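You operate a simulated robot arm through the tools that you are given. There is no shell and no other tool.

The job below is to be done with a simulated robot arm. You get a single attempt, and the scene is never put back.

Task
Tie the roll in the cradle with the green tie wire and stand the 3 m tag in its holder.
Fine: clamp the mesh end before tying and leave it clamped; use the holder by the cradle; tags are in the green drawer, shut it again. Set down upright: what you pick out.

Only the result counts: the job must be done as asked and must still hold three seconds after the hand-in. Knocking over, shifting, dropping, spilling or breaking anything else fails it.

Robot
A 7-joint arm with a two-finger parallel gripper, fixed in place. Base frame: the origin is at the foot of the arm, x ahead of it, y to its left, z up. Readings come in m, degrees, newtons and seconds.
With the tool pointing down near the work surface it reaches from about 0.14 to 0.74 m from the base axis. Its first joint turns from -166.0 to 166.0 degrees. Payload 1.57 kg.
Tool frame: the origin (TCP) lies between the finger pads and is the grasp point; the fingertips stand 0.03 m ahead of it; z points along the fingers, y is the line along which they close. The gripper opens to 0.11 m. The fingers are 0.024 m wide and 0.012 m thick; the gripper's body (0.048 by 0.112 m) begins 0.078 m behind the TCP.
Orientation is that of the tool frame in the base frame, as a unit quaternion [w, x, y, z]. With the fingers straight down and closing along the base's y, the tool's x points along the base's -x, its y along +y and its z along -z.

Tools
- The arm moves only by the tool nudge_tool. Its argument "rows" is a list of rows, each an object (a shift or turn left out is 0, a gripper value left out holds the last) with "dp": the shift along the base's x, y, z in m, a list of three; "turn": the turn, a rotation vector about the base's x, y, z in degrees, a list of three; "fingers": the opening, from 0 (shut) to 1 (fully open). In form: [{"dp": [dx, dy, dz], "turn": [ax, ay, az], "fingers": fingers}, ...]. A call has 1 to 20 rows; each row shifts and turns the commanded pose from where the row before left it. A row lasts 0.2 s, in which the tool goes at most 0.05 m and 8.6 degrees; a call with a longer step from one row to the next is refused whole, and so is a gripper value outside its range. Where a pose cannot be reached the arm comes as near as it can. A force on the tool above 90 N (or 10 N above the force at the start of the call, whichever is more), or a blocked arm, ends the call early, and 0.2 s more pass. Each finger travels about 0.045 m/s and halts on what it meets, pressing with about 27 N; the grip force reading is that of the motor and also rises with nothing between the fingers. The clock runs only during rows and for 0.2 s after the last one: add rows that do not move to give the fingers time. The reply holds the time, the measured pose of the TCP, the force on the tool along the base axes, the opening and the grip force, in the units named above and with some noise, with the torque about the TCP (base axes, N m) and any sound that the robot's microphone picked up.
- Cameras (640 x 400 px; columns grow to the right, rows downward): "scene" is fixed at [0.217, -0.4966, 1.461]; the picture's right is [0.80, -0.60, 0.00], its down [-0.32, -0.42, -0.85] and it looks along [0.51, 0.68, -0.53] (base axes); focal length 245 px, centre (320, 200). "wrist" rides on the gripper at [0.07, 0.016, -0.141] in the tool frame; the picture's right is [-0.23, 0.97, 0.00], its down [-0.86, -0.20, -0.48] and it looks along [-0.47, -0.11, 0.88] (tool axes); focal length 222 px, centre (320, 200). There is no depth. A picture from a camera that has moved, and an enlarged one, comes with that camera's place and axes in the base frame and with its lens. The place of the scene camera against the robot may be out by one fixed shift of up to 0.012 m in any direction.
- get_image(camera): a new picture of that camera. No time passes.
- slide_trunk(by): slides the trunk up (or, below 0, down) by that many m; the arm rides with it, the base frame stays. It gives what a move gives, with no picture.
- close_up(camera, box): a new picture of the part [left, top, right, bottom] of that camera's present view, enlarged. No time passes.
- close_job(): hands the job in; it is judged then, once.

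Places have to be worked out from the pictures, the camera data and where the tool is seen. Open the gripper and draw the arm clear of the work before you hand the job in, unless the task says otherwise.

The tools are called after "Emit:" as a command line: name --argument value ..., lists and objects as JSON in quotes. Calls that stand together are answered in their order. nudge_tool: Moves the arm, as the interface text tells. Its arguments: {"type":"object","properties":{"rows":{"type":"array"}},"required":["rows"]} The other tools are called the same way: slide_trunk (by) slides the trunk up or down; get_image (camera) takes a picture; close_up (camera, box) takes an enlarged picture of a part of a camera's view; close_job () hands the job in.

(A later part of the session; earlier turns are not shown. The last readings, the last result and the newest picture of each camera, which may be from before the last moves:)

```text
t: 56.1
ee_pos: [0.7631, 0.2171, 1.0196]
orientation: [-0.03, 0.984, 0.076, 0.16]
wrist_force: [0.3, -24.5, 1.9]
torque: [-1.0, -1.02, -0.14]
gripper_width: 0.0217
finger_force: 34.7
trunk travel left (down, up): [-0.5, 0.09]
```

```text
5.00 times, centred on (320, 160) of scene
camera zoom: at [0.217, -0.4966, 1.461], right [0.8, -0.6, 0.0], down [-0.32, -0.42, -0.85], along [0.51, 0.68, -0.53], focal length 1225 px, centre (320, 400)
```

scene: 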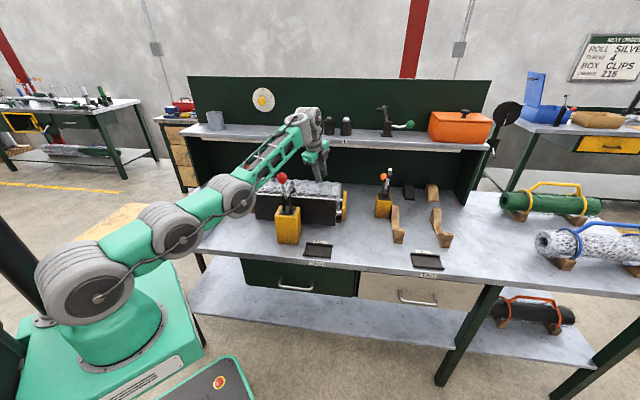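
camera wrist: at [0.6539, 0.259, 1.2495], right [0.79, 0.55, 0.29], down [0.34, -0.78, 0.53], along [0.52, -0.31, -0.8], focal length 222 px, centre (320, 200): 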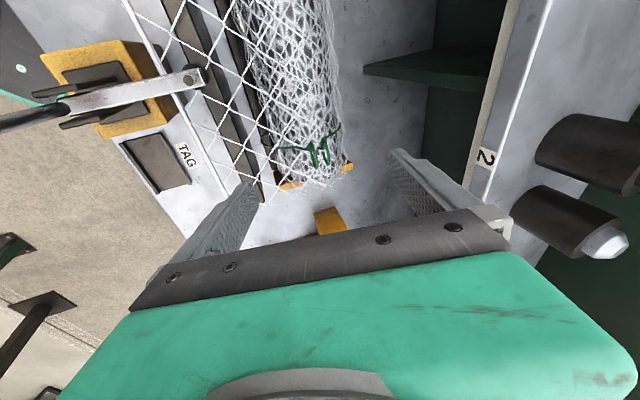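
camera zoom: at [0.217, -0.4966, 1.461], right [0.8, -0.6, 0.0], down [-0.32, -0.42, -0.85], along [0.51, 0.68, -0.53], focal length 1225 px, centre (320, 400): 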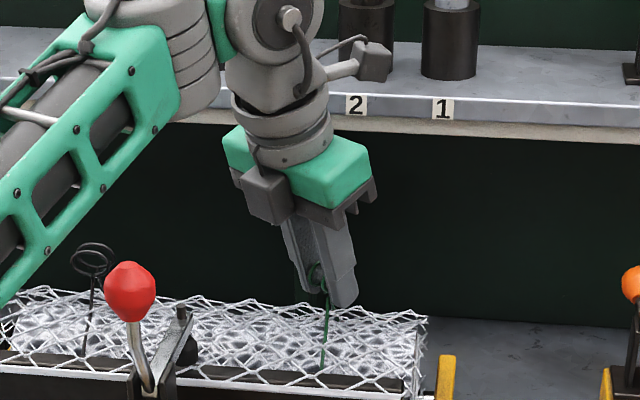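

Twist so far ≈128°, rings follow. I relieve a bit of side force and continue another 80°.

Emit:
nudge_tool --rows '[{"dp": [0, -0.002, 0], "turn": [2.376, 0.672, -7.61]}, {"turn": [2.376, 0.672, -7.61]}, {"turn": [2.376, 0.672, -7.61]}, {"turn": [2.376, 0.672, -7.61]}, {"turn": [2.376, 0.672, -7.61]}, {"turn": [2.376, 0.672, -7.61]}, {"turn": [2.376, 0.672, -7.61]}, {"turn": [2.376, 0.672, -7.61]}, {"turn": [2.376, 0.672, -7.61]}, {"turn": [2.376, 0.672, -7.61]}]'

Emit:
close_up --camera "wrist" --box '[240, 100, 400, 220]'

Emit:
close_up --camera "scene" --box '[270, 120, 370, 200]'

```text
t: 58.3
ee_pos: [0.7077, 0.1723, 1.0317]
orientation: [-0.104, 0.879, -0.449, 0.12]
wrist_force: [0.4, -0.1, 0.2]
torque: [0.02, -0.03, -0.02]
gripper_width: 0.0
finger_force: 21.0
out of reach, approached as far as the arm can: row 2, 3, 4, 5, 6, 7, 8, 9, 10
trunk travel left (down, up): [-0.5, 0.09]
```

```text
3.33 times, centred on (320, 160) of wrist
camera zoom: at [0.6934, 0.096, 1.1704], right [-0.87, -0.37, -0.31], down [-0.48, 0.78, 0.41], along [0.08, 0.51, -0.86], focal length 740 px, centre (320, 333)
```

zoom: 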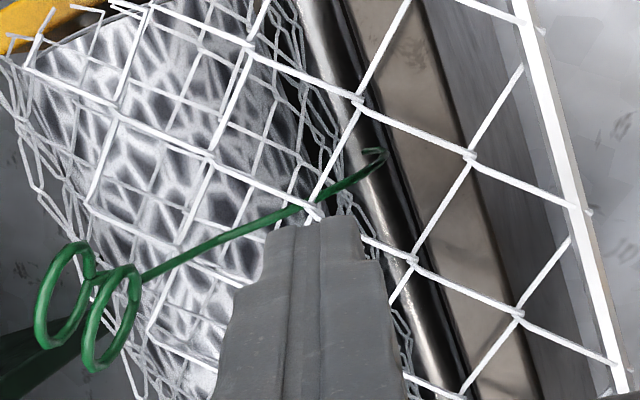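

```text
5.00 times, centred on (320, 160) of scene
camera zoom: at [0.217, -0.4966, 1.461], right [0.8, -0.6, 0.0], down [-0.32, -0.42, -0.85], along [0.51, 0.68, -0.53], focal length 1225 px, centre (320, 400)
```

zoom: 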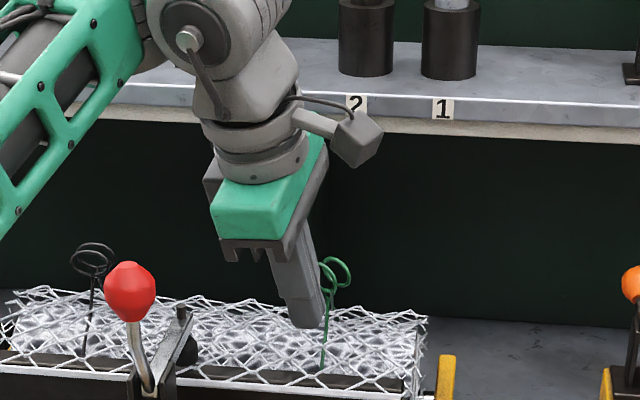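

The wrist hit its turning limit near yaw −175° and the hand slid off the loop. I lift clear and look at the state of the rings.

Emit:
nudge_tool --rows '[{"dp": [-0.01, 0, 0.03]}, {"dp": [-0.01, 0, 0.04]}, {"dp": [0.0, 0, 0.03]}, {"dp": [0, 0, 0]}]'

Emit:
get_image --camera "wrist"

Emit:
close_up --camera "scene" --box '[300, 165, 350, 205]'

```text
t: 59.3
ee_pos: [0.6838, 0.1664, 1.1196]
orientation: [-0.104, 0.881, -0.446, 0.119]
wrist_force: [-0.1, 1.3, -0.8]
torque: [0.0, -0.01, 0.02]
gripper_width: 0.0
finger_force: 21.3
out of reach, approached as far as the arm can: row 3
trunk travel left (down, up): [-0.5, 0.09]
```

```text
taken
camera wrist: at [0.6694, 0.091, 1.2579], right [-0.87, -0.38, -0.31], down [-0.48, 0.77, 0.41], along [0.08, 0.51, -0.86], focal length 222 px, centre (320, 200)
```

wrist: 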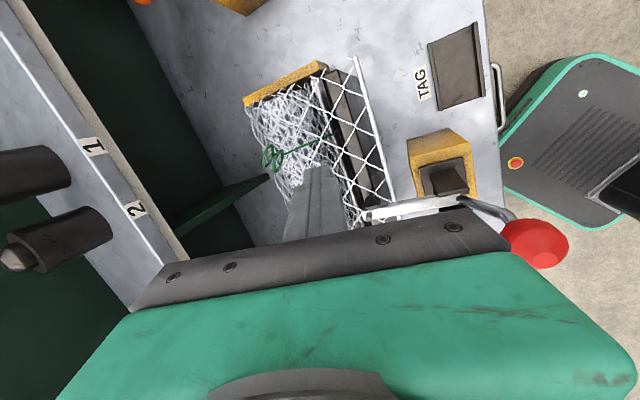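

```text
10.00 times, centred on (325, 185) of scene
camera zoom: at [0.217, -0.4966, 1.461], right [0.8, -0.6, 0.0], down [-0.32, -0.42, -0.85], along [0.51, 0.68, -0.53], focal length 2450 px, centre (270, 350)
```

zoom: 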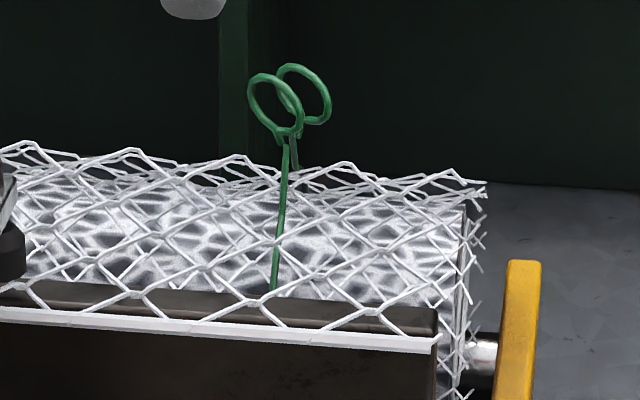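

The rings sprang back (or were dragged) to about 50° net turn. I should use a longer stroke: start from a strongly counter-clockwise wrist yaw (+85°, matching the rings' present facing) so I can turn ~255° clockwise in one go. I retreat and unwind the wrist.

Emit:
nudge_tool --rows '[{"dp": [-0.02, -0.005, 0.025], "turn": [-2.376, -0.672, 7.61]}, {"dp": [-0.02, -0.005, 0.025], "turn": [-2.376, -0.672, 7.61]}, {"dp": [-0.02, -0.005, 0.02], "turn": [-2.376, -0.672, 7.61]}, {"turn": [-2.376, -0.672, 7.61]}, {"turn": [-2.376, -0.672, 7.61]}, {"turn": [-2.376, -0.672, 7.61]}, {"turn": [-2.376, -0.672, 7.61]}, {"turn": [-2.376, -0.672, 7.61]}, {"turn": [-2.376, -0.672, 7.61]}, {"turn": [-2.376, -0.672, 7.61]}, {"turn": [-2.376, -0.672, 7.61]}, {"turn": [-2.376, -0.672, 7.61]}, {"turn": [-2.376, -0.672, 7.61]}, {"turn": [-2.376, -0.672, 7.61]}, {"turn": [-2.376, -0.672, 7.61]}, {"turn": [-2.376, -0.672, 7.61]}, {"turn": [-2.376, -0.672, 7.61]}, {"turn": [-2.376, -0.672, 7.61]}, {"turn": [-2.376, -0.672, 7.61]}, {"turn": [-2.376, -0.672, 7.61]}]'

```text
t: 63.5
ee_pos: [0.625, 0.1545, 1.1901]
orientation: [0.091, 0.593, 0.79, 0.127]
wrist_force: [-0.3, -0.3, -0.4]
torque: [0.01, -0.03, -0.02]
gripper_width: 0.0
finger_force: 21.4
trunk travel left (down, up): [-0.5, 0.09]
```

Now at yaw −74°. I continue unwinding to about +85°.

Emit:
nudge_tool --rows '[{"turn": [-2.376, -0.672, 7.61], "fingers": 0.55}, {"turn": [-2.376, -0.672, 7.61]}, {"turn": [-2.376, -0.672, 7.61]}, {"turn": [-2.376, -0.672, 7.61]}, {"turn": [-2.376, -0.672, 7.61]}, {"turn": [-2.376, -0.672, 7.61]}, {"turn": [-2.376, -0.672, 7.61]}, {"turn": [-2.376, -0.672, 7.61]}, {"turn": [-2.376, -0.672, 7.61]}, {"turn": [-2.376, -0.672, 7.61]}, {"turn": [-2.376, -0.672, 7.61]}, {"turn": [-2.376, -0.672, 7.61]}, {"turn": [-2.376, -0.672, 7.61]}, {"turn": [-2.376, -0.672, 7.61]}, {"turn": [-2.376, -0.672, 7.61]}, {"turn": [-2.376, -0.672, 7.61]}, {"turn": [-2.376, -0.672, 7.61]}, {"turn": [-2.376, -0.672, 7.61]}, {"turn": [-2.376, -0.672, 7.61]}, {"turn": [-2.376, -0.672, 7.61]}]'

Emit:
get_image --camera "wrist"

Emit:
get_image --camera "scene"

```text
t: 67.7
ee_pos: [0.6268, 0.1546, 1.1889]
orientation: [0.135, -0.675, 0.722, -0.076]
wrist_force: [0.3, 0.3, 0.8]
torque: [-0.02, 0.01, -0.02]
gripper_width: 0.0606
finger_force: 0.0
trunk travel left (down, up): [-0.5, 0.09]
```

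```text
taken
camera wrist: at [0.5651, 0.0771, 1.3139], right [-0.92, 0.3, -0.26], down [0.09, 0.8, 0.59], along [0.39, 0.52, -0.76], focal length 222 px, centre (320, 200)
```

wrist: 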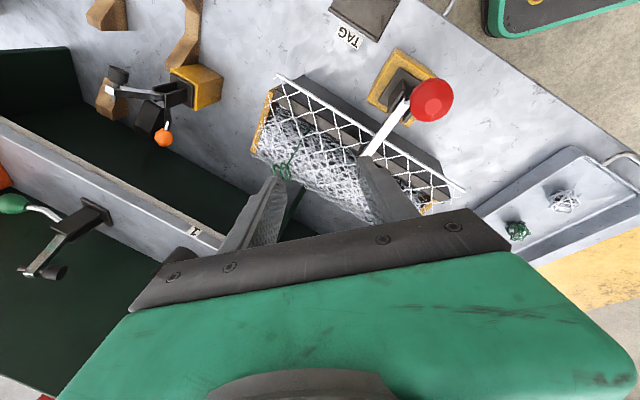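

```text
taken
```

scene: 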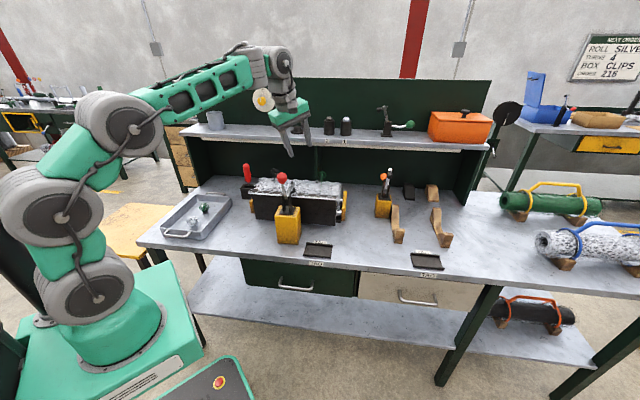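

At yaw +86°. I return to the approach point above the loop.

Emit:
nudge_tool --rows '[{"dp": [0.0357, 0.018, -0.023]}, {"dp": [0.0357, 0.018, -0.023]}, {"dp": [0.0357, 0.018, -0.023]}, {"dp": [0.018, 0.006, -0.04]}, {"dp": [0, 0, 0]}]'

Emit:
close_up --camera "wrist" --box '[240, 100, 400, 220]'

Emit:
close_up --camera "scene" --box '[270, 120, 370, 200]'

```text
t: 68.9
ee_pos: [0.7543, 0.2165, 1.0797]
orientation: [0.136, -0.674, 0.722, -0.075]
wrist_force: [-0.2, 0.0, -0.2]
torque: [-0.04, 0.02, -0.02]
gripper_width: 0.0604
finger_force: 0.1
trunk travel left (down, up): [-0.5, 0.09]
```

```text
3.33 times, centred on (320, 160) of wrist
camera zoom: at [0.6932, 0.1387, 1.2024], right [-0.92, 0.31, -0.26], down [0.1, 0.8, 0.6], along [0.39, 0.52, -0.76], focal length 740 px, centre (320, 333)
```

zoom: 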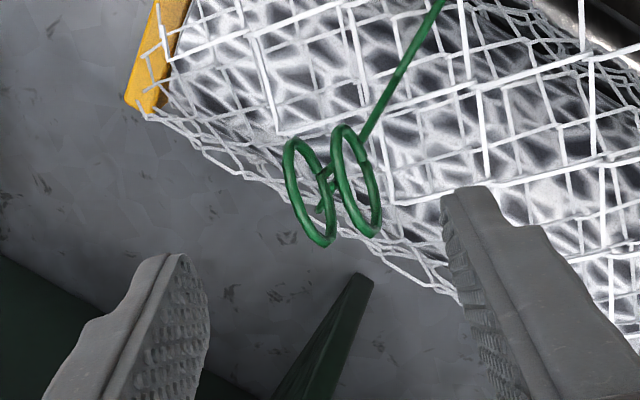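

```text
5.00 times, centred on (320, 160) of scene
camera zoom: at [0.217, -0.4966, 1.461], right [0.8, -0.6, 0.0], down [-0.32, -0.42, -0.85], along [0.51, 0.68, -0.53], focal length 1225 px, centre (320, 400)
```

zoom: 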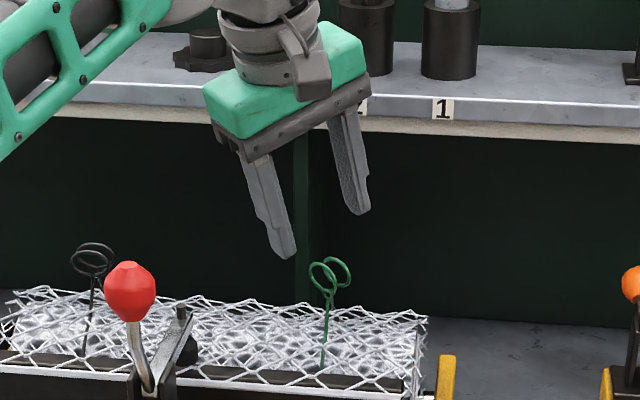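

Rings are neatly parallel to the pads. I descend the remaining 58 mm onto them.

Emit:
nudge_tool --rows '[{"dp": [0.0035, 0.0005, -0.016]}, {"dp": [0.003, 0.0005, -0.016]}, {"dp": [0.003, 0.0005, -0.014]}, {"dp": [0.0025, 0, -0.0117]}, {"dp": [0, 0, 0]}]'

Emit:
close_up --camera "wrist" --box '[240, 100, 400, 220]'

```text
t: 70.1
ee_pos: [0.7624, 0.2168, 1.0226]
orientation: [0.136, -0.673, 0.723, -0.074]
wrist_force: [0.1, -0.1, -0.5]
torque: [-0.02, 0.03, 0.02]
gripper_width: 0.0603
finger_force: 0.1
trunk travel left (down, up): [-0.5, 0.09]
```

```text
3.33 times, centred on (320, 160) of wrist
camera zoom: at [0.7029, 0.1388, 1.1466], right [-0.92, 0.31, -0.26], down [0.1, 0.8, 0.59], along [0.39, 0.52, -0.76], focal length 740 px, centre (320, 333)
```

zoom: 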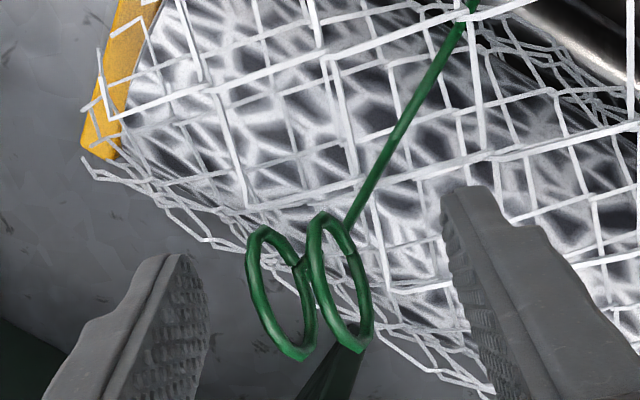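

Only a 3 mm shift is needed to centre; then I close on the rings.

Emit:
nudge_tool --rows '[{"dp": [0.0032, 0.0, -0.001]}, {"fingers": 0.0}, {"fingers": 0.0}, {"fingers": 0.0}, {"fingers": 0.0}, {"fingers": 0.0}]'

Emit:
close_up --camera "wrist" --box '[240, 100, 400, 220]'

```text
t: 71.5
ee_pos: [0.7659, 0.2165, 1.0205]
orientation: [0.135, -0.674, 0.723, -0.074]
wrist_force: [-5.2, 4.0, -0.6]
torque: [0.52, 0.97, 0.0]
gripper_width: 0.028
finger_force: 37.8
trunk travel left (down, up): [-0.5, 0.09]
```

```text
3.33 times, centred on (320, 160) of wrist
camera zoom: at [0.705, 0.1398, 1.1452], right [-0.92, 0.3, -0.26], down [0.1, 0.8, 0.59], along [0.39, 0.52, -0.76], focal length 740 px, centre (320, 333)
```

zoom: 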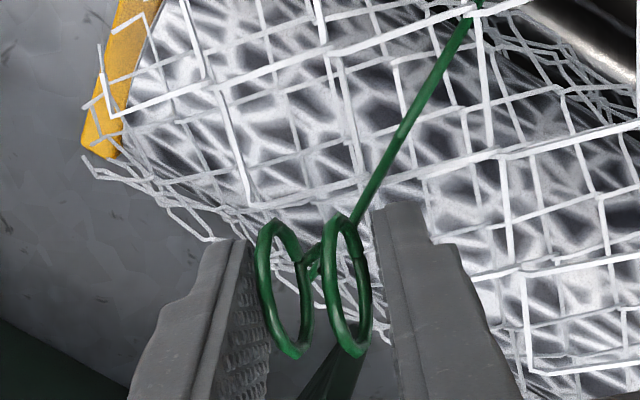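

Good centred grip. I turn clockwise 128°.

Emit:
nudge_tool --rows '[{"turn": [2.376, 0.672, -7.61]}, {"turn": [2.376, 0.672, -7.61]}, {"turn": [2.376, 0.672, -7.61]}, {"turn": [2.376, 0.672, -7.61]}, {"turn": [2.376, 0.672, -7.61]}, {"turn": [2.376, 0.672, -7.61]}, {"turn": [2.376, 0.672, -7.61]}, {"turn": [2.376, 0.672, -7.61]}, {"turn": [2.376, 0.672, -7.61]}, {"turn": [2.376, 0.672, -7.61]}, {"turn": [2.376, 0.672, -7.61]}, {"turn": [2.376, 0.672, -7.61]}, {"turn": [2.376, 0.672, -7.61]}, {"turn": [2.376, 0.672, -7.61]}, {"turn": [2.376, 0.672, -7.61]}, {"turn": [2.376, 0.672, -7.61]}]'

Emit:
close_up --camera "wrist" --box '[240, 100, 400, 220]'

Emit:
close_up --camera "scene" --box '[270, 120, 370, 200]'

```text
t: 74.9
ee_pos: [0.7664, 0.2149, 1.0229]
orientation: [0.12, 0.355, 0.922, 0.095]
wrist_force: [-0.7, -3.1, 3.6]
torque: [-1.52, -0.03, 0.0]
gripper_width: 0.0272
finger_force: 37.5
trunk travel left (down, up): [-0.5, 0.09]
```

```text
3.33 times, centred on (320, 160) of wrist
camera zoom: at [0.6858, 0.2629, 1.1509], right [0.78, 0.56, 0.29], down [0.35, -0.77, 0.54], along [0.52, -0.32, -0.79], focal length 740 px, centre (320, 333)
```

zoom: 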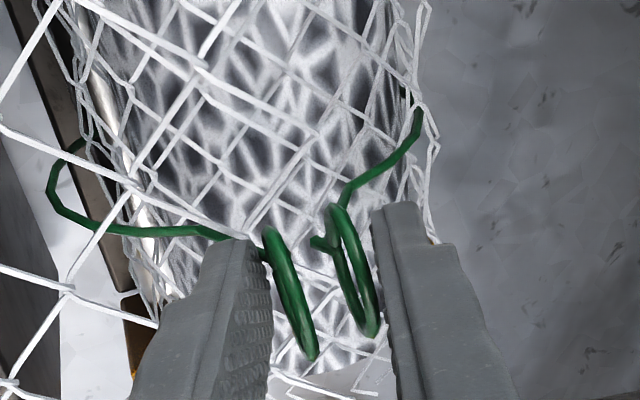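

```text
5.00 times, centred on (320, 160) of scene
camera zoom: at [0.217, -0.4966, 1.461], right [0.8, -0.6, 0.0], down [-0.32, -0.42, -0.85], along [0.51, 0.68, -0.53], focal length 1225 px, centre (320, 400)
```

zoom: 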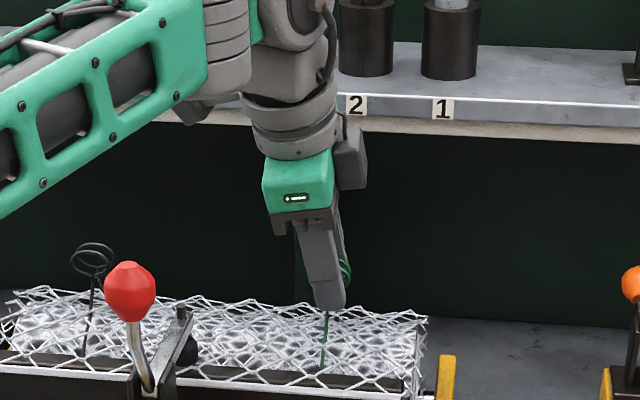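

Now at yaw −42°, 128° done in this grip with small torque. I continue clockwise another 120° to yaw ≈ −162°.

Emit:
nudge_tool --rows '[{"turn": [2.376, 0.672, -7.61]}, {"turn": [2.376, 0.672, -7.61]}, {"turn": [2.376, 0.672, -7.61]}, {"turn": [2.376, 0.672, -7.61]}, {"turn": [2.376, 0.672, -7.61]}, {"turn": [2.376, 0.672, -7.61]}, {"turn": [2.376, 0.672, -7.61]}, {"turn": [2.376, 0.672, -7.61]}, {"turn": [2.376, 0.672, -7.61]}, {"turn": [2.376, 0.672, -7.61]}, {"turn": [2.376, 0.672, -7.61]}, {"turn": [2.376, 0.672, -7.61]}, {"turn": [2.376, 0.672, -7.61]}, {"turn": [2.376, 0.672, -7.61]}, {"turn": [2.376, 0.672, -7.61]}]'

Emit:
close_up --camera "wrist" --box '[240, 100, 400, 220]'

Emit:
close_up --camera "scene" --box '[300, 165, 350, 205]'

```text
t: 78.1
ee_pos: [0.7659, 0.2157, 1.0214]
orientation: [-0.017, 0.975, 0.152, 0.159]
wrist_force: [-8.0, -0.8, 5.2]
torque: [0.46, 0.79, 0.06]
gripper_width: 0.0211
finger_force: 34.5
trunk travel left (down, up): [-0.5, 0.09]
```

```text
3.33 times, centred on (320, 160) of wrist
camera zoom: at [0.7911, 0.2112, 1.1785], right [0.09, -0.99, -0.06], down [-0.98, -0.1, 0.18], along [-0.19, 0.04, -0.98], focal length 740 px, centre (320, 333)
```

zoom: 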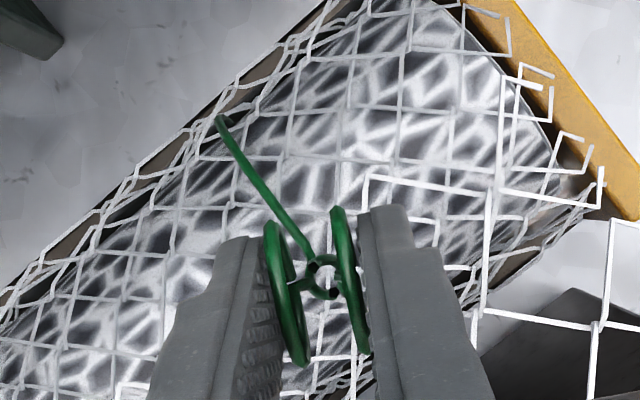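

```text
10.00 times, centred on (325, 185) of scene
camera zoom: at [0.217, -0.4966, 1.461], right [0.8, -0.6, 0.0], down [-0.32, -0.42, -0.85], along [0.51, 0.68, -0.53], focal length 2450 px, centre (270, 350)
```

zoom: 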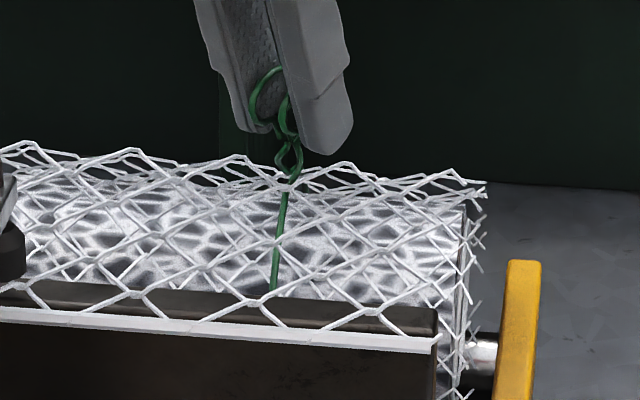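

A pigtail spiral of roughly one turn has formed under the rings. I open the fingers and check whether it springs back.

Emit:
nudge_tool --rows '[{"fingers": 0.55}, {"fingers": 0.55}, {"fingers": 0.55}, {"fingers": 0.55}]'

Emit:
close_up --camera "wrist" --box '[240, 100, 400, 220]'

Emit:
close_up --camera "scene" --box '[300, 165, 350, 205]'

```text
t: 79.1
ee_pos: [0.7664, 0.2159, 1.0208]
orientation: [-0.016, 0.975, 0.154, 0.159]
wrist_force: [-0.7, 0.6, -0.1]
torque: [-0.03, -0.01, -0.02]
gripper_width: 0.0603
finger_force: 0.1
trunk travel left (down, up): [-0.5, 0.09]
```

```text
3.33 times, centred on (320, 160) of wrist
camera zoom: at [0.7921, 0.2119, 1.1784], right [0.09, -0.99, -0.05], down [-0.98, -0.1, 0.18], along [-0.18, 0.04, -0.98], focal length 740 px, centre (320, 333)
```

zoom: 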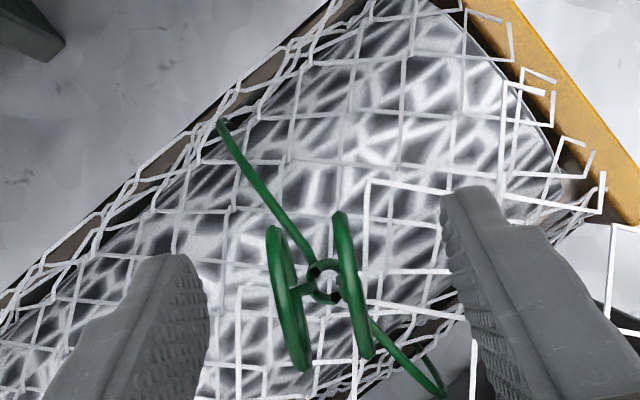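

```text
10.00 times, centred on (325, 185) of scene
camera zoom: at [0.217, -0.4966, 1.461], right [0.8, -0.6, 0.0], down [-0.32, -0.42, -0.85], along [0.51, 0.68, -0.53], focal length 2450 px, centre (270, 350)
```

zoom: 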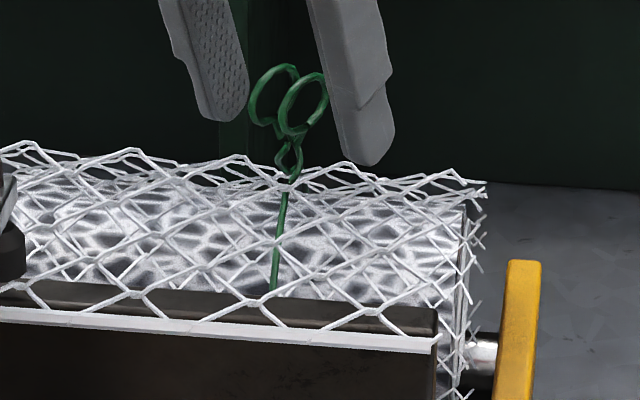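

No springback; the rings hold their place. Net twist so far is about 300°. I lift 4.5 cm along the tool axis, turn the open gripper back 180° and come down for the next grip.

Emit:
nudge_tool --rows '[{"dp": [-0.0067, -0.0019, 0.0214]}, {"dp": [-0.0067, -0.0019, 0.0214]}, {"turn": [-2.53, -0.715, 8.09]}, {"turn": [-2.53, -0.715, 8.09]}, {"turn": [-2.53, -0.715, 8.09]}, {"turn": [-2.53, -0.715, 8.09]}, {"turn": [-2.53, -0.715, 8.09]}, {"turn": [-2.53, -0.715, 8.09]}, {"turn": [-2.53, -0.715, 8.09]}, {"turn": [-2.53, -0.715, 8.09]}, {"turn": [-2.53, -0.715, 8.09]}, {"turn": [-2.53, -0.715, 8.09]}, {"turn": [-2.53, -0.715, 8.09]}, {"turn": [-2.53, -0.715, 8.09]}, {"turn": [-2.53, -0.715, 8.09]}, {"turn": [-2.53, -0.715, 8.09]}, {"turn": [-2.53, -0.715, 8.09]}, {"turn": [-2.53, -0.715, 8.09]}, {"turn": [-2.53, -0.715, 8.09]}, {"turn": [-2.53, -0.715, 8.09]}]'

```text
t: 83.3
ee_pos: [0.7523, 0.2124, 1.0633]
orientation: [0.142, 0.075, 0.986, 0.053]
wrist_force: [-0.3, 1.1, 0.4]
torque: [-0.03, 0.01, 0.01]
gripper_width: 0.0605
finger_force: 0.2
trunk travel left (down, up): [-0.5, 0.09]
```

Yaw −9°; 26° more and then down again, then look.

Emit:
nudge_tool --rows '[{"turn": [-2.53, -0.715, 8.09]}, {"turn": [-2.53, -0.715, 8.09]}, {"turn": [-2.53, -0.715, 8.09]}, {"dp": [0.0067, 0.0019, -0.0214]}, {"dp": [0.0067, 0.0019, -0.0214]}, {"dp": [0, 0, 0]}]'

Emit:
close_up --camera "wrist" --box '[240, 100, 400, 220]'

```text
t: 84.7
ee_pos: [0.7658, 0.2147, 1.0217]
orientation: [0.151, -0.143, 0.978, 0.02]
wrist_force: [0.3, 0.2, 0.3]
torque: [0.0, -0.03, 0.0]
gripper_width: 0.0603
finger_force: 0.1
trunk travel left (down, up): [-0.5, 0.09]
```

```text
3.33 times, centred on (320, 160) of wrist
camera zoom: at [0.6589, 0.2009, 1.1372], right [-0.07, 1.0, 0.06], down [0.7, 0.0, 0.71], along [0.71, 0.09, -0.7], focal length 740 px, centre (320, 333)
```

zoom: 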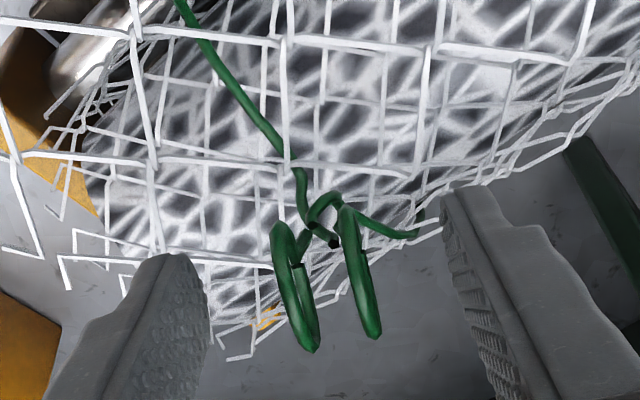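

Rings are aligned and centred. I close and start the next clockwise stroke.

Emit:
nudge_tool --rows '[{"fingers": 0.0}, {"fingers": 0.0}, {"fingers": 0.0}, {"fingers": 0.0}, {"turn": [2.53, 0.715, -8.09]}, {"turn": [2.53, 0.715, -8.09]}, {"turn": [2.53, 0.715, -8.09]}, {"turn": [2.53, 0.715, -8.09]}, {"turn": [2.53, 0.715, -8.09]}, {"turn": [2.53, 0.715, -8.09]}, {"turn": [2.53, 0.715, -8.09]}, {"turn": [2.53, 0.715, -8.09]}, {"turn": [2.53, 0.715, -8.09]}, {"turn": [2.53, 0.715, -8.09]}, {"turn": [2.53, 0.715, -8.09]}, {"turn": [2.53, 0.715, -8.09]}]'

Emit:
close_up --camera "wrist" --box '[240, 100, 400, 220]'

```text
t: 88.1
ee_pos: [0.7652, 0.2149, 1.0221]
orientation: [0.077, 0.671, 0.725, 0.136]
wrist_force: [-5.2, -5.2, 0.2]
torque: [-1.32, 0.83, 0.03]
gripper_width: 0.0286
finger_force: 38.7
trunk travel left (down, up): [-0.5, 0.09]
```

```text
3.33 times, centred on (320, 160) of wrist
camera zoom: at [0.7339, 0.273, 1.1665], right [0.95, -0.17, 0.28], down [-0.26, -0.91, 0.34], along [0.2, -0.39, -0.9], focal length 740 px, centre (320, 333)
```

zoom: 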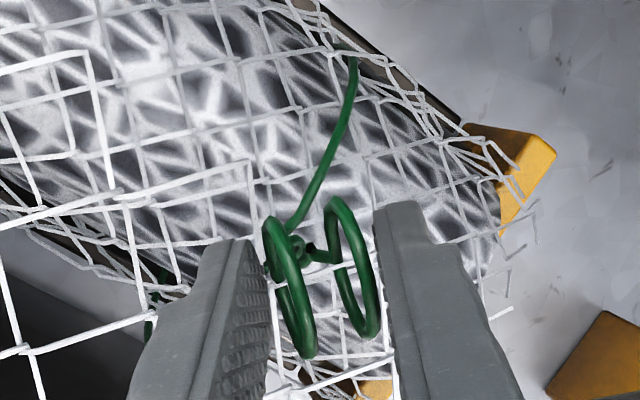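

Progressing smoothly (102° in this stroke). I finish the stroke, release, lift and begin the return.

Emit:
nudge_tool --rows '[{"turn": [2.53, 0.715, -8.09]}, {"turn": [2.53, 0.715, -8.09]}, {"turn": [2.53, 0.715, -8.09]}, {"turn": [2.53, 0.715, -8.09]}, {"turn": [2.53, 0.715, -8.09]}, {"turn": [2.53, 0.715, -8.09]}, {"turn": [2.53, 0.715, -8.09]}, {"turn": [2.53, 0.715, -8.09]}, {"turn": [2.53, 0.715, -8.09]}, {"turn": [0, 0, 0]}]'

Emit:
close_up --camera "wrist" --box '[240, 100, 400, 220]'

Emit:
nudge_tool --rows '[{"fingers": 0.55}, {"fingers": 0.55}, {"fingers": 0.55}, {"fingers": 0.55}]'

Emit:
close_up --camera "wrist" --box '[240, 100, 400, 220]'

Emit:
close_up --camera "scene" --box '[300, 165, 350, 205]'

```text
t: 90.3
ee_pos: [0.7647, 0.2162, 1.0177]
orientation: [-0.015, 0.976, 0.154, 0.155]
wrist_force: [-15.2, 4.1, -9.7]
torque: [0.9, 0.61, 0.03]
gripper_width: 0.0212
finger_force: 34.6
trunk travel left (down, up): [-0.5, 0.09]
```

```text
3.33 times, centred on (320, 160) of wrist
camera zoom: at [0.791, 0.2113, 1.1746], right [0.09, -0.99, -0.05], down [-0.98, -0.1, 0.19], along [-0.19, 0.03, -0.98], focal length 740 px, centre (320, 333)
```

zoom: 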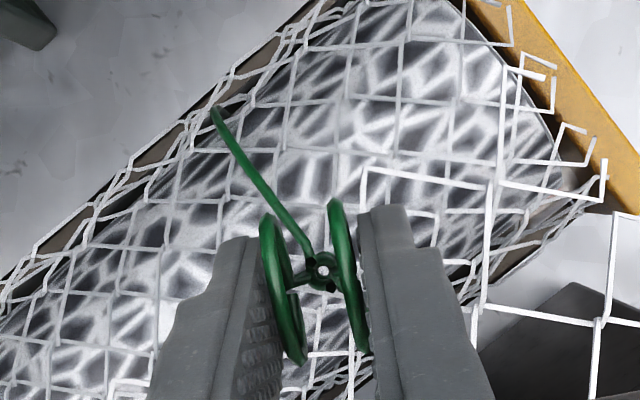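

```text
t: 91.3
ee_pos: [0.7665, 0.2161, 1.0215]
orientation: [-0.016, 0.975, 0.154, 0.16]
wrist_force: [-0.2, 0.2, -0.4]
torque: [-0.02, -0.04, -0.02]
gripper_width: 0.0605
finger_force: 0.0
trunk travel left (down, up): [-0.5, 0.09]
```

```text
3.33 times, centred on (320, 160) of wrist
camera zoom: at [0.7917, 0.2103, 1.1794], right [0.09, -0.99, -0.05], down [-0.98, -0.1, 0.18], along [-0.18, 0.04, -0.98], focal length 740 px, centre (320, 333)
```

zoom: 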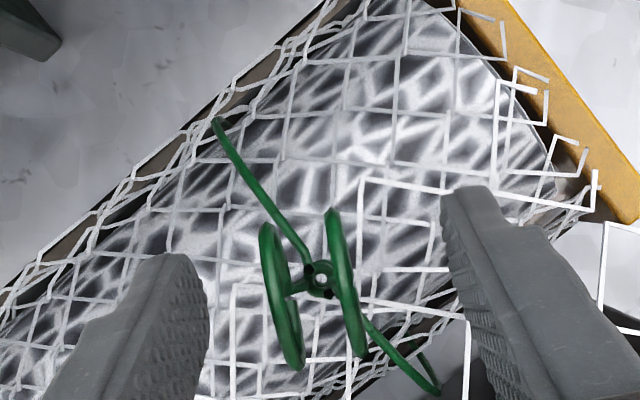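

```text
10.00 times, centred on (325, 185) of scene
camera zoom: at [0.217, -0.4966, 1.461], right [0.8, -0.6, 0.0], down [-0.32, -0.42, -0.85], along [0.51, 0.68, -0.53], focal length 2450 px, centre (270, 350)
```

zoom: 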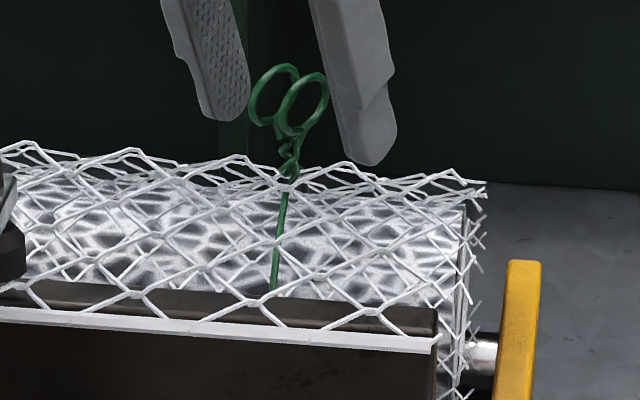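

The pigtail now shows about 1⅓ turns (≈479°). I run the next cycle: lift, return, regrip.

Emit:
nudge_tool --rows '[{"dp": [-0.0067, -0.0019, 0.0214]}, {"dp": [-0.0067, -0.0019, 0.0214]}, {"turn": [-2.53, -0.715, 8.09]}, {"turn": [-2.53, -0.715, 8.09]}, {"turn": [-2.53, -0.715, 8.09]}, {"turn": [-2.53, -0.715, 8.09]}, {"turn": [-2.53, -0.715, 8.09]}, {"turn": [-2.53, -0.715, 8.09]}, {"turn": [-2.53, -0.715, 8.09]}, {"turn": [-2.53, -0.715, 8.09]}, {"turn": [-2.53, -0.715, 8.09]}, {"turn": [-2.53, -0.715, 8.09]}, {"turn": [-2.53, -0.715, 8.09]}, {"turn": [-2.53, -0.715, 8.09]}, {"turn": [-2.53, -0.715, 8.09]}, {"turn": [-2.53, -0.715, 8.09]}, {"turn": [-2.53, -0.715, 8.09]}, {"turn": [-2.53, -0.715, 8.09]}, {"turn": [-2.53, -0.715, 8.09]}, {"turn": [-2.53, -0.715, 8.09]}]'

Emit:
nudge_tool --rows '[{"turn": [-2.53, -0.715, 8.09]}, {"turn": [-2.53, -0.715, 8.09]}, {"turn": [-2.53, -0.715, 8.09]}, {"dp": [0.0067, 0.0019, -0.0214]}, {"dp": [0.0067, 0.0019, -0.0214]}, {"dp": [0, 0, 0]}]'

Emit:
close_up --camera "wrist" --box '[240, 100, 400, 220]'

```text
t: 95.5
ee_pos: [0.7533, 0.2113, 1.065]
orientation: [0.141, 0.075, 0.986, 0.053]
wrist_force: [-0.6, -0.1, -1.0]
torque: [-0.02, 0.0, -0.03]
gripper_width: 0.0605
finger_force: 0.1
trunk travel left (down, up): [-0.5, 0.09]
```

```text
t: 96.9
ee_pos: [0.7662, 0.2183, 1.0204]
orientation: [0.15, -0.143, 0.978, 0.019]
wrist_force: [-0.1, -0.1, -0.3]
torque: [0.0, 0.0, -0.04]
gripper_width: 0.0605
finger_force: 0.0
trunk travel left (down, up): [-0.5, 0.09]
```

```text
3.33 times, centred on (320, 160) of wrist
camera zoom: at [0.6573, 0.2036, 1.1351], right [-0.07, 1.0, 0.06], down [0.7, 0.0, 0.71], along [0.71, 0.09, -0.7], focal length 740 px, centre (320, 333)
```

zoom: 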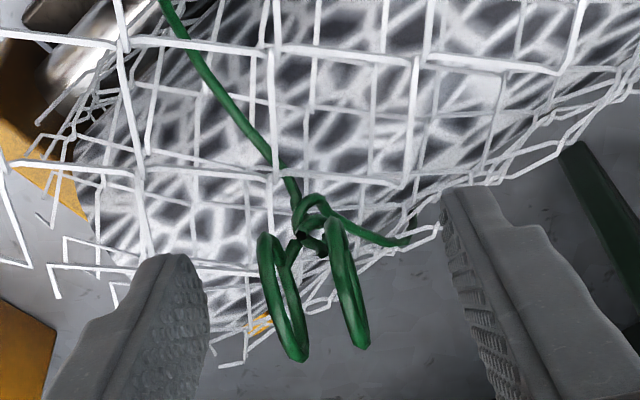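

Aligned again; a 2 mm shift, then close and stroke clockwise.

Emit:
nudge_tool --rows '[{"dp": [0, -0.002, 0], "fingers": 0.0}, {"fingers": 0.0}, {"fingers": 0.0}, {"fingers": 0.0}, {"turn": [2.53, 0.715, -8.09]}, {"turn": [2.53, 0.715, -8.09]}, {"turn": [2.53, 0.715, -8.09]}, {"turn": [2.53, 0.715, -8.09]}, {"turn": [2.53, 0.715, -8.09]}, {"turn": [2.53, 0.715, -8.09]}, {"turn": [2.53, 0.715, -8.09]}, {"turn": [2.53, 0.715, -8.09]}, {"turn": [2.53, 0.715, -8.09]}, {"turn": [2.53, 0.715, -8.09]}, {"turn": [2.53, 0.715, -8.09]}, {"turn": [2.53, 0.715, -8.09]}]'

Emit:
nudge_tool --rows '[{"turn": [2.53, 0.715, -8.09]}, {"turn": [2.53, 0.715, -8.09]}, {"turn": [2.53, 0.715, -8.09]}, {"turn": [2.53, 0.715, -8.09]}, {"turn": [2.53, 0.715, -8.09]}, {"turn": [2.53, 0.715, -8.09]}, {"turn": [2.53, 0.715, -8.09]}, {"turn": [2.53, 0.715, -8.09]}, {"turn": [2.53, 0.715, -8.09]}, {"turn": [0, 0, 0]}]'

Emit:
close_up --camera "wrist" --box '[240, 100, 400, 220]'

```text
t: 100.3
ee_pos: [0.766, 0.2139, 1.0226]
orientation: [0.078, 0.672, 0.724, 0.136]
wrist_force: [2.7, -3.4, 6.7]
torque: [-1.29, 0.73, -0.02]
gripper_width: 0.0283
finger_force: 39.0
trunk travel left (down, up): [-0.5, 0.09]
```

```text
t: 102.5
ee_pos: [0.7634, 0.2176, 1.0185]
orientation: [-0.014, 0.976, 0.153, 0.156]
wrist_force: [-16.3, 9.0, -4.2]
torque: [0.65, 1.26, 0.03]
gripper_width: 0.0213
finger_force: 34.4
trunk travel left (down, up): [-0.5, 0.09]
```

```text
3.33 times, centred on (320, 160) of wrist
camera zoom: at [0.7903, 0.2113, 1.1755], right [0.09, -0.99, -0.05], down [-0.98, -0.1, 0.19], along [-0.19, 0.03, -0.98], focal length 740 px, centre (320, 333)
```

zoom: 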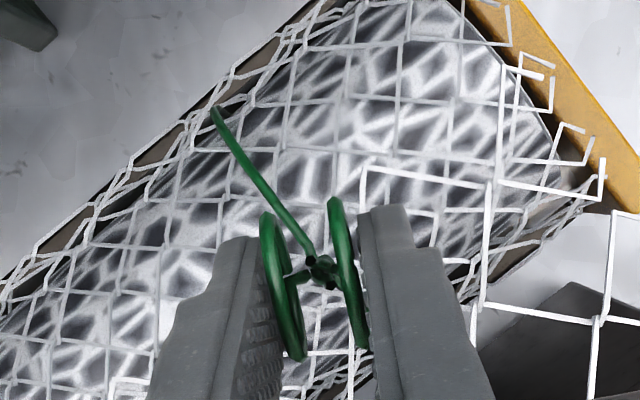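

Total is now ≈ 659°. I release, lift, and run the return for the next stroke.

Emit:
nudge_tool --rows '[{"fingers": 0.55}, {"fingers": 0.55}, {"fingers": 0.55}, {"fingers": 0.55}]'

Emit:
close_up --camera "scene" --box '[300, 165, 350, 205]'

Emit:
nudge_tool --rows '[{"dp": [-0.0067, -0.0019, 0.0214]}, {"dp": [-0.0067, -0.0019, 0.0214]}, {"turn": [-2.53, -0.715, 8.09]}, {"turn": [-2.53, -0.715, 8.09]}, {"turn": [-2.53, -0.715, 8.09]}, {"turn": [-2.53, -0.715, 8.09]}, {"turn": [-2.53, -0.715, 8.09]}, {"turn": [-2.53, -0.715, 8.09]}, {"turn": [-2.53, -0.715, 8.09]}, {"turn": [-2.53, -0.715, 8.09]}, {"turn": [-2.53, -0.715, 8.09]}, {"turn": [-2.53, -0.715, 8.09]}, {"turn": [-2.53, -0.715, 8.09]}, {"turn": [-2.53, -0.715, 8.09]}, {"turn": [-2.53, -0.715, 8.09]}, {"turn": [-2.53, -0.715, 8.09]}, {"turn": [-2.53, -0.715, 8.09]}, {"turn": [-2.53, -0.715, 8.09]}, {"turn": [-2.53, -0.715, 8.09]}, {"turn": [-2.53, -0.715, 8.09]}]'

Emit:
nudge_tool --rows '[{"turn": [-2.53, -0.715, 8.09]}, {"turn": [-2.53, -0.715, 8.09]}, {"turn": [-2.53, -0.715, 8.09]}, {"dp": [0.0067, 0.0019, -0.0214]}, {"dp": [0.0067, 0.0019, -0.0214]}, {"dp": [0, 0, 0]}]'

Emit:
close_up --camera "wrist" --box '[240, 100, 400, 220]'

```text
t: 103.5
ee_pos: [0.7674, 0.2154, 1.0221]
orientation: [-0.016, 0.975, 0.153, 0.159]
wrist_force: [-0.3, -0.3, 0.4]
torque: [0.03, 0.0, 0.0]
gripper_width: 0.0605
finger_force: 0.0
trunk travel left (down, up): [-0.5, 0.09]
```

```text
10.00 times, centred on (325, 185) of scene
camera zoom: at [0.217, -0.4966, 1.461], right [0.8, -0.6, 0.0], down [-0.32, -0.42, -0.85], along [0.51, 0.68, -0.53], focal length 2450 px, centre (270, 350)
```

zoom: 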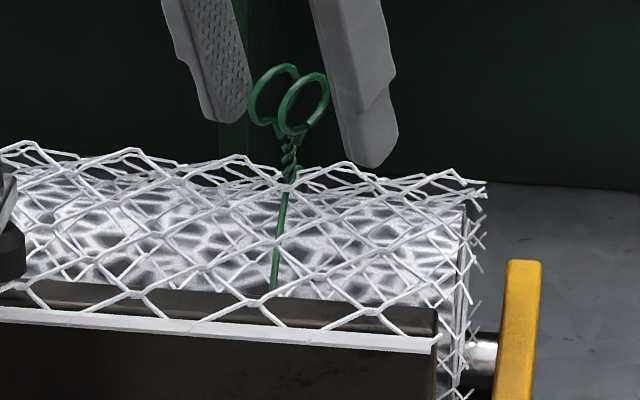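

```text
t: 107.7
ee_pos: [0.7523, 0.2098, 1.0649]
orientation: [0.142, 0.075, 0.986, 0.054]
wrist_force: [-0.3, -0.3, 0.0]
torque: [0.02, 0.0, 0.01]
gripper_width: 0.0606
finger_force: 0.0
trunk travel left (down, up): [-0.5, 0.09]
```

```text
t: 109.1
ee_pos: [0.7651, 0.214, 1.0193]
orientation: [0.15, -0.143, 0.978, 0.019]
wrist_force: [1.2, 0.4, -0.3]
torque: [0.03, 0.01, 0.01]
gripper_width: 0.0606
finger_force: 0.1
trunk travel left (down, up): [-0.5, 0.09]
```

```text
3.33 times, centred on (320, 160) of wrist
camera zoom: at [0.6576, 0.2005, 1.1342], right [-0.07, 1.0, 0.06], down [0.7, 0.0, 0.71], along [0.71, 0.09, -0.7], focal length 740 px, centre (320, 333)
```

zoom: 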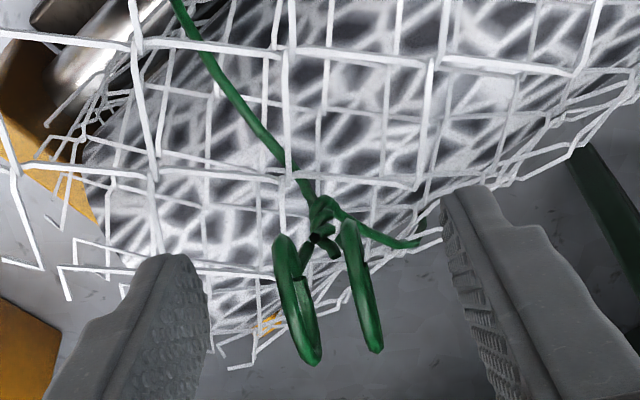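

Pigtail shows about 1.8 turns now. Aligned; next clockwise stroke.

Emit:
nudge_tool --rows '[{"fingers": 0.0}, {"fingers": 0.0}, {"fingers": 0.0}, {"fingers": 0.0}, {"turn": [2.53, 0.715, -8.09]}, {"turn": [2.53, 0.715, -8.09]}, {"turn": [2.53, 0.715, -8.09]}, {"turn": [2.53, 0.715, -8.09]}, {"turn": [2.53, 0.715, -8.09]}, {"turn": [2.53, 0.715, -8.09]}, {"turn": [2.53, 0.715, -8.09]}, {"turn": [2.53, 0.715, -8.09]}, {"turn": [2.53, 0.715, -8.09]}, {"turn": [2.53, 0.715, -8.09]}, {"turn": [2.53, 0.715, -8.09]}, {"turn": [2.53, 0.715, -8.09]}]'

Emit:
nudge_tool --rows '[{"turn": [2.53, 0.715, -8.09]}, {"turn": [2.53, 0.715, -8.09]}, {"turn": [2.53, 0.715, -8.09]}, {"turn": [2.53, 0.715, -8.09]}, {"turn": [2.53, 0.715, -8.09]}, {"turn": [2.53, 0.715, -8.09]}, {"turn": [2.53, 0.715, -8.09]}, {"turn": [2.53, 0.715, -8.09]}, {"turn": [2.53, 0.715, -8.09]}, {"turn": [0, 0, 0]}]'

Emit:
close_up --camera "wrist" --box '[240, 100, 400, 220]'

Emit:
nudge_tool --rows '[{"fingers": 0.55}, {"fingers": 0.55}, {"fingers": 0.55}, {"fingers": 0.55}]'

Emit:
close_up --camera "scene" --box '[300, 165, 350, 205]'

```text
t: 112.5
ee_pos: [0.7658, 0.2124, 1.0214]
orientation: [0.077, 0.671, 0.724, 0.137]
wrist_force: [-2.4, -6.9, 4.7]
torque: [-1.35, 0.8, -0.02]
gripper_width: 0.0285
finger_force: 38.7
trunk travel left (down, up): [-0.5, 0.09]
```

```text
t: 114.7
ee_pos: [0.7637, 0.217, 1.0214]
orientation: [-0.014, 0.975, 0.154, 0.159]
wrist_force: [-12.7, 16.6, 6.7]
torque: [0.88, 1.08, 0.13]
gripper_width: 0.0213
finger_force: 34.3
trunk travel left (down, up): [-0.5, 0.09]
```

```text
3.33 times, centred on (320, 160) of wrist
camera zoom: at [0.7894, 0.2113, 1.1779], right [0.09, -0.99, -0.05], down [-0.98, -0.1, 0.18], along [-0.19, 0.03, -0.98], focal length 740 px, centre (320, 333)
```

zoom: 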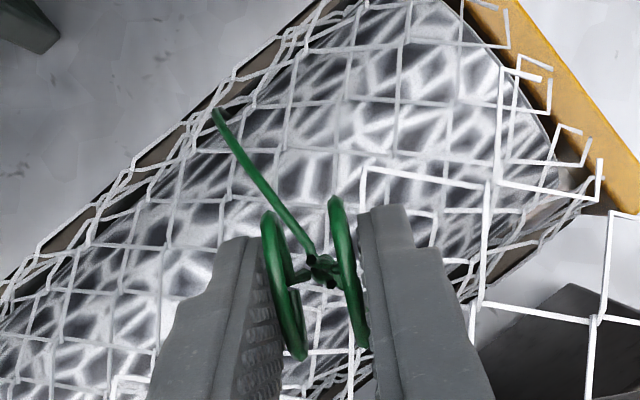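

```text
t: 115.7
ee_pos: [0.7667, 0.2149, 1.0215]
orientation: [-0.015, 0.975, 0.154, 0.16]
wrist_force: [0.0, -0.5, 0.4]
torque: [0.01, 0.02, -0.03]
gripper_width: 0.0607
finger_force: 0.1
trunk travel left (down, up): [-0.5, 0.09]
```

```text
10.00 times, centred on (325, 185) of scene
camera zoom: at [0.217, -0.4966, 1.461], right [0.8, -0.6, 0.0], down [-0.32, -0.42, -0.85], along [0.51, 0.68, -0.53], focal length 2450 px, centre (270, 350)
```

zoom: 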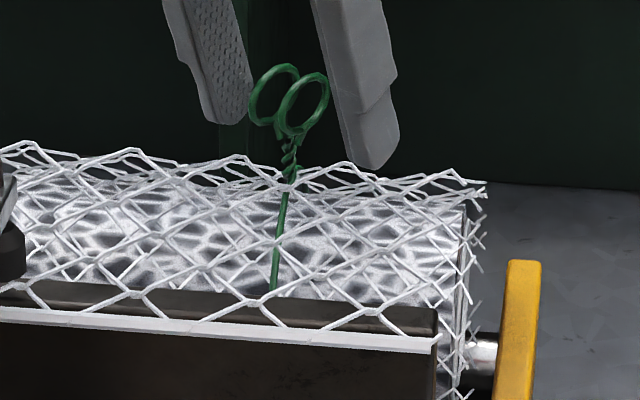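

The pigtail looks similar to the previous one, so I enlarge it further to check.

Emit:
close_up --camera "scene" --box '[316, 168, 336, 186]'

Emit:
close_up --camera "wrist" --box '[280, 140, 360, 200]'

```text
16.00 times, centred on (326, 177) of scene
camera zoom: at [0.217, -0.4966, 1.461], right [0.8, -0.6, 0.0], down [-0.32, -0.42, -0.85], along [0.51, 0.68, -0.53], focal length 3920 px, centre (224, 568)
```

zoom: 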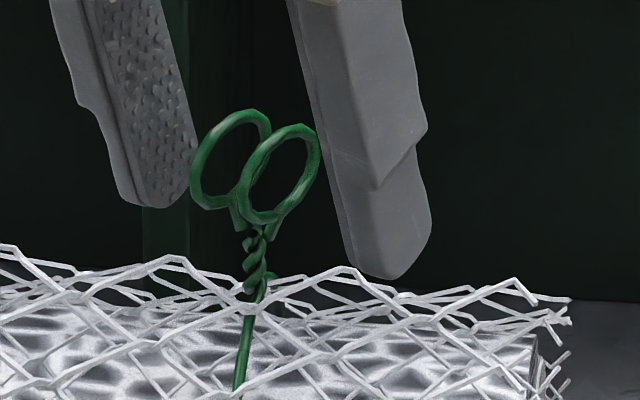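

```text
6.67 times, centred on (320, 170) of wrist
camera zoom: at [0.7914, 0.2084, 1.1786], right [0.09, -0.99, -0.05], down [-0.98, -0.1, 0.18], along [-0.18, 0.03, -0.98], focal length 1481 px, centre (320, 400)
```

zoom: 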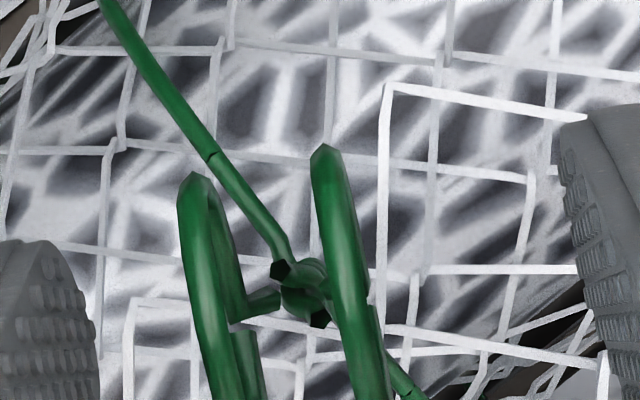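

Rings track the tool throughout, so the count is ≈838° (2⅓ turns). I continue with the next cycle.

Emit:
nudge_tool --rows '[{"dp": [-0.0067, -0.0019, 0.0214]}, {"dp": [-0.0067, -0.0019, 0.0214]}, {"turn": [-2.53, -0.715, 8.09]}, {"turn": [-2.53, -0.715, 8.09]}, {"turn": [-2.53, -0.715, 8.09]}, {"turn": [-2.53, -0.715, 8.09]}, {"turn": [-2.53, -0.715, 8.09]}, {"turn": [-2.53, -0.715, 8.09]}, {"turn": [-2.53, -0.715, 8.09]}, {"turn": [-2.53, -0.715, 8.09]}, {"turn": [-2.53, -0.715, 8.09]}, {"turn": [-2.53, -0.715, 8.09]}, {"turn": [-2.53, -0.715, 8.09]}, {"turn": [-2.53, -0.715, 8.09]}, {"turn": [-2.53, -0.715, 8.09]}, {"turn": [-2.53, -0.715, 8.09]}, {"turn": [-2.53, -0.715, 8.09]}, {"turn": [-2.53, -0.715, 8.09]}, {"turn": [-2.53, -0.715, 8.09]}, {"turn": [-2.53, -0.715, 8.09]}]'

Emit:
nudge_tool --rows '[{"turn": [-2.53, -0.715, 8.09]}, {"turn": [-2.53, -0.715, 8.09]}, {"turn": [-2.53, -0.715, 8.09]}, {"dp": [0.0067, 0.0019, -0.0214]}, {"dp": [0.0067, 0.0019, -0.0214]}, {"dp": [0, 0, 0]}]'

Emit:
close_up --camera "wrist" --box '[240, 100, 400, 220]'

Emit:
close_up --camera "wrist" --box '[290, 140, 350, 190]'

```text
t: 119.9
ee_pos: [0.7523, 0.2111, 1.0648]
orientation: [0.142, 0.075, 0.985, 0.054]
wrist_force: [0.4, -0.7, -0.6]
torque: [-0.03, -0.01, 0.0]
gripper_width: 0.0606
finger_force: 0.0
trunk travel left (down, up): [-0.5, 0.09]
```

```text
t: 121.3
ee_pos: [0.7666, 0.2138, 1.0215]
orientation: [0.15, -0.143, 0.978, 0.02]
wrist_force: [-0.5, 0.4, -0.2]
torque: [-0.03, 0.0, 0.02]
gripper_width: 0.0607
finger_force: 0.1
trunk travel left (down, up): [-0.5, 0.09]
```

```text
3.33 times, centred on (320, 160) of wrist
camera zoom: at [0.6581, 0.1994, 1.1358], right [-0.07, 1.0, 0.06], down [0.7, 0.0, 0.71], along [0.71, 0.09, -0.7], focal length 740 px, centre (320, 333)
```

zoom: 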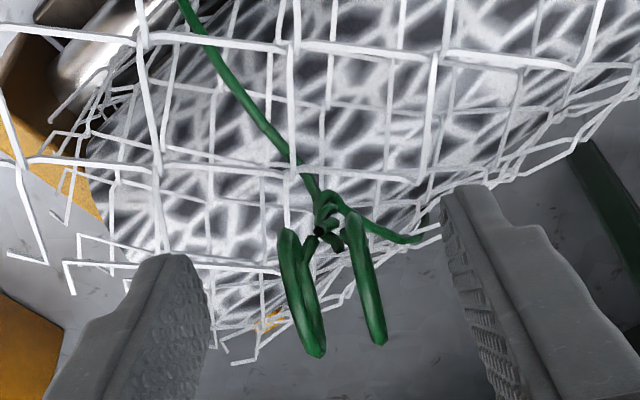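

```text
8.00 times, centred on (320, 165) of wrist
camera zoom: at [0.6581, 0.1994, 1.1358], right [-0.07, 1.0, 0.06], down [0.7, 0.0, 0.71], along [0.71, 0.09, -0.7], focal length 1777 px, centre (320, 480)
```

zoom: 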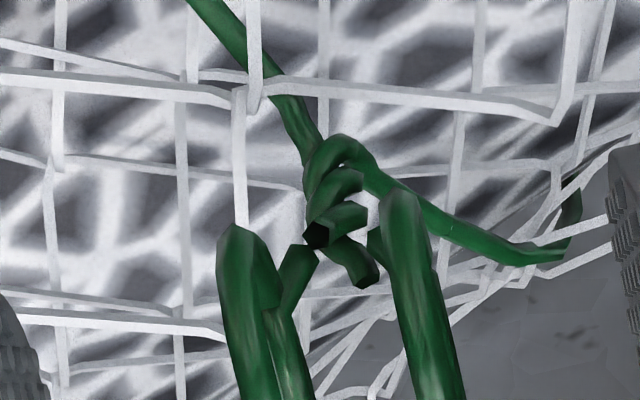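

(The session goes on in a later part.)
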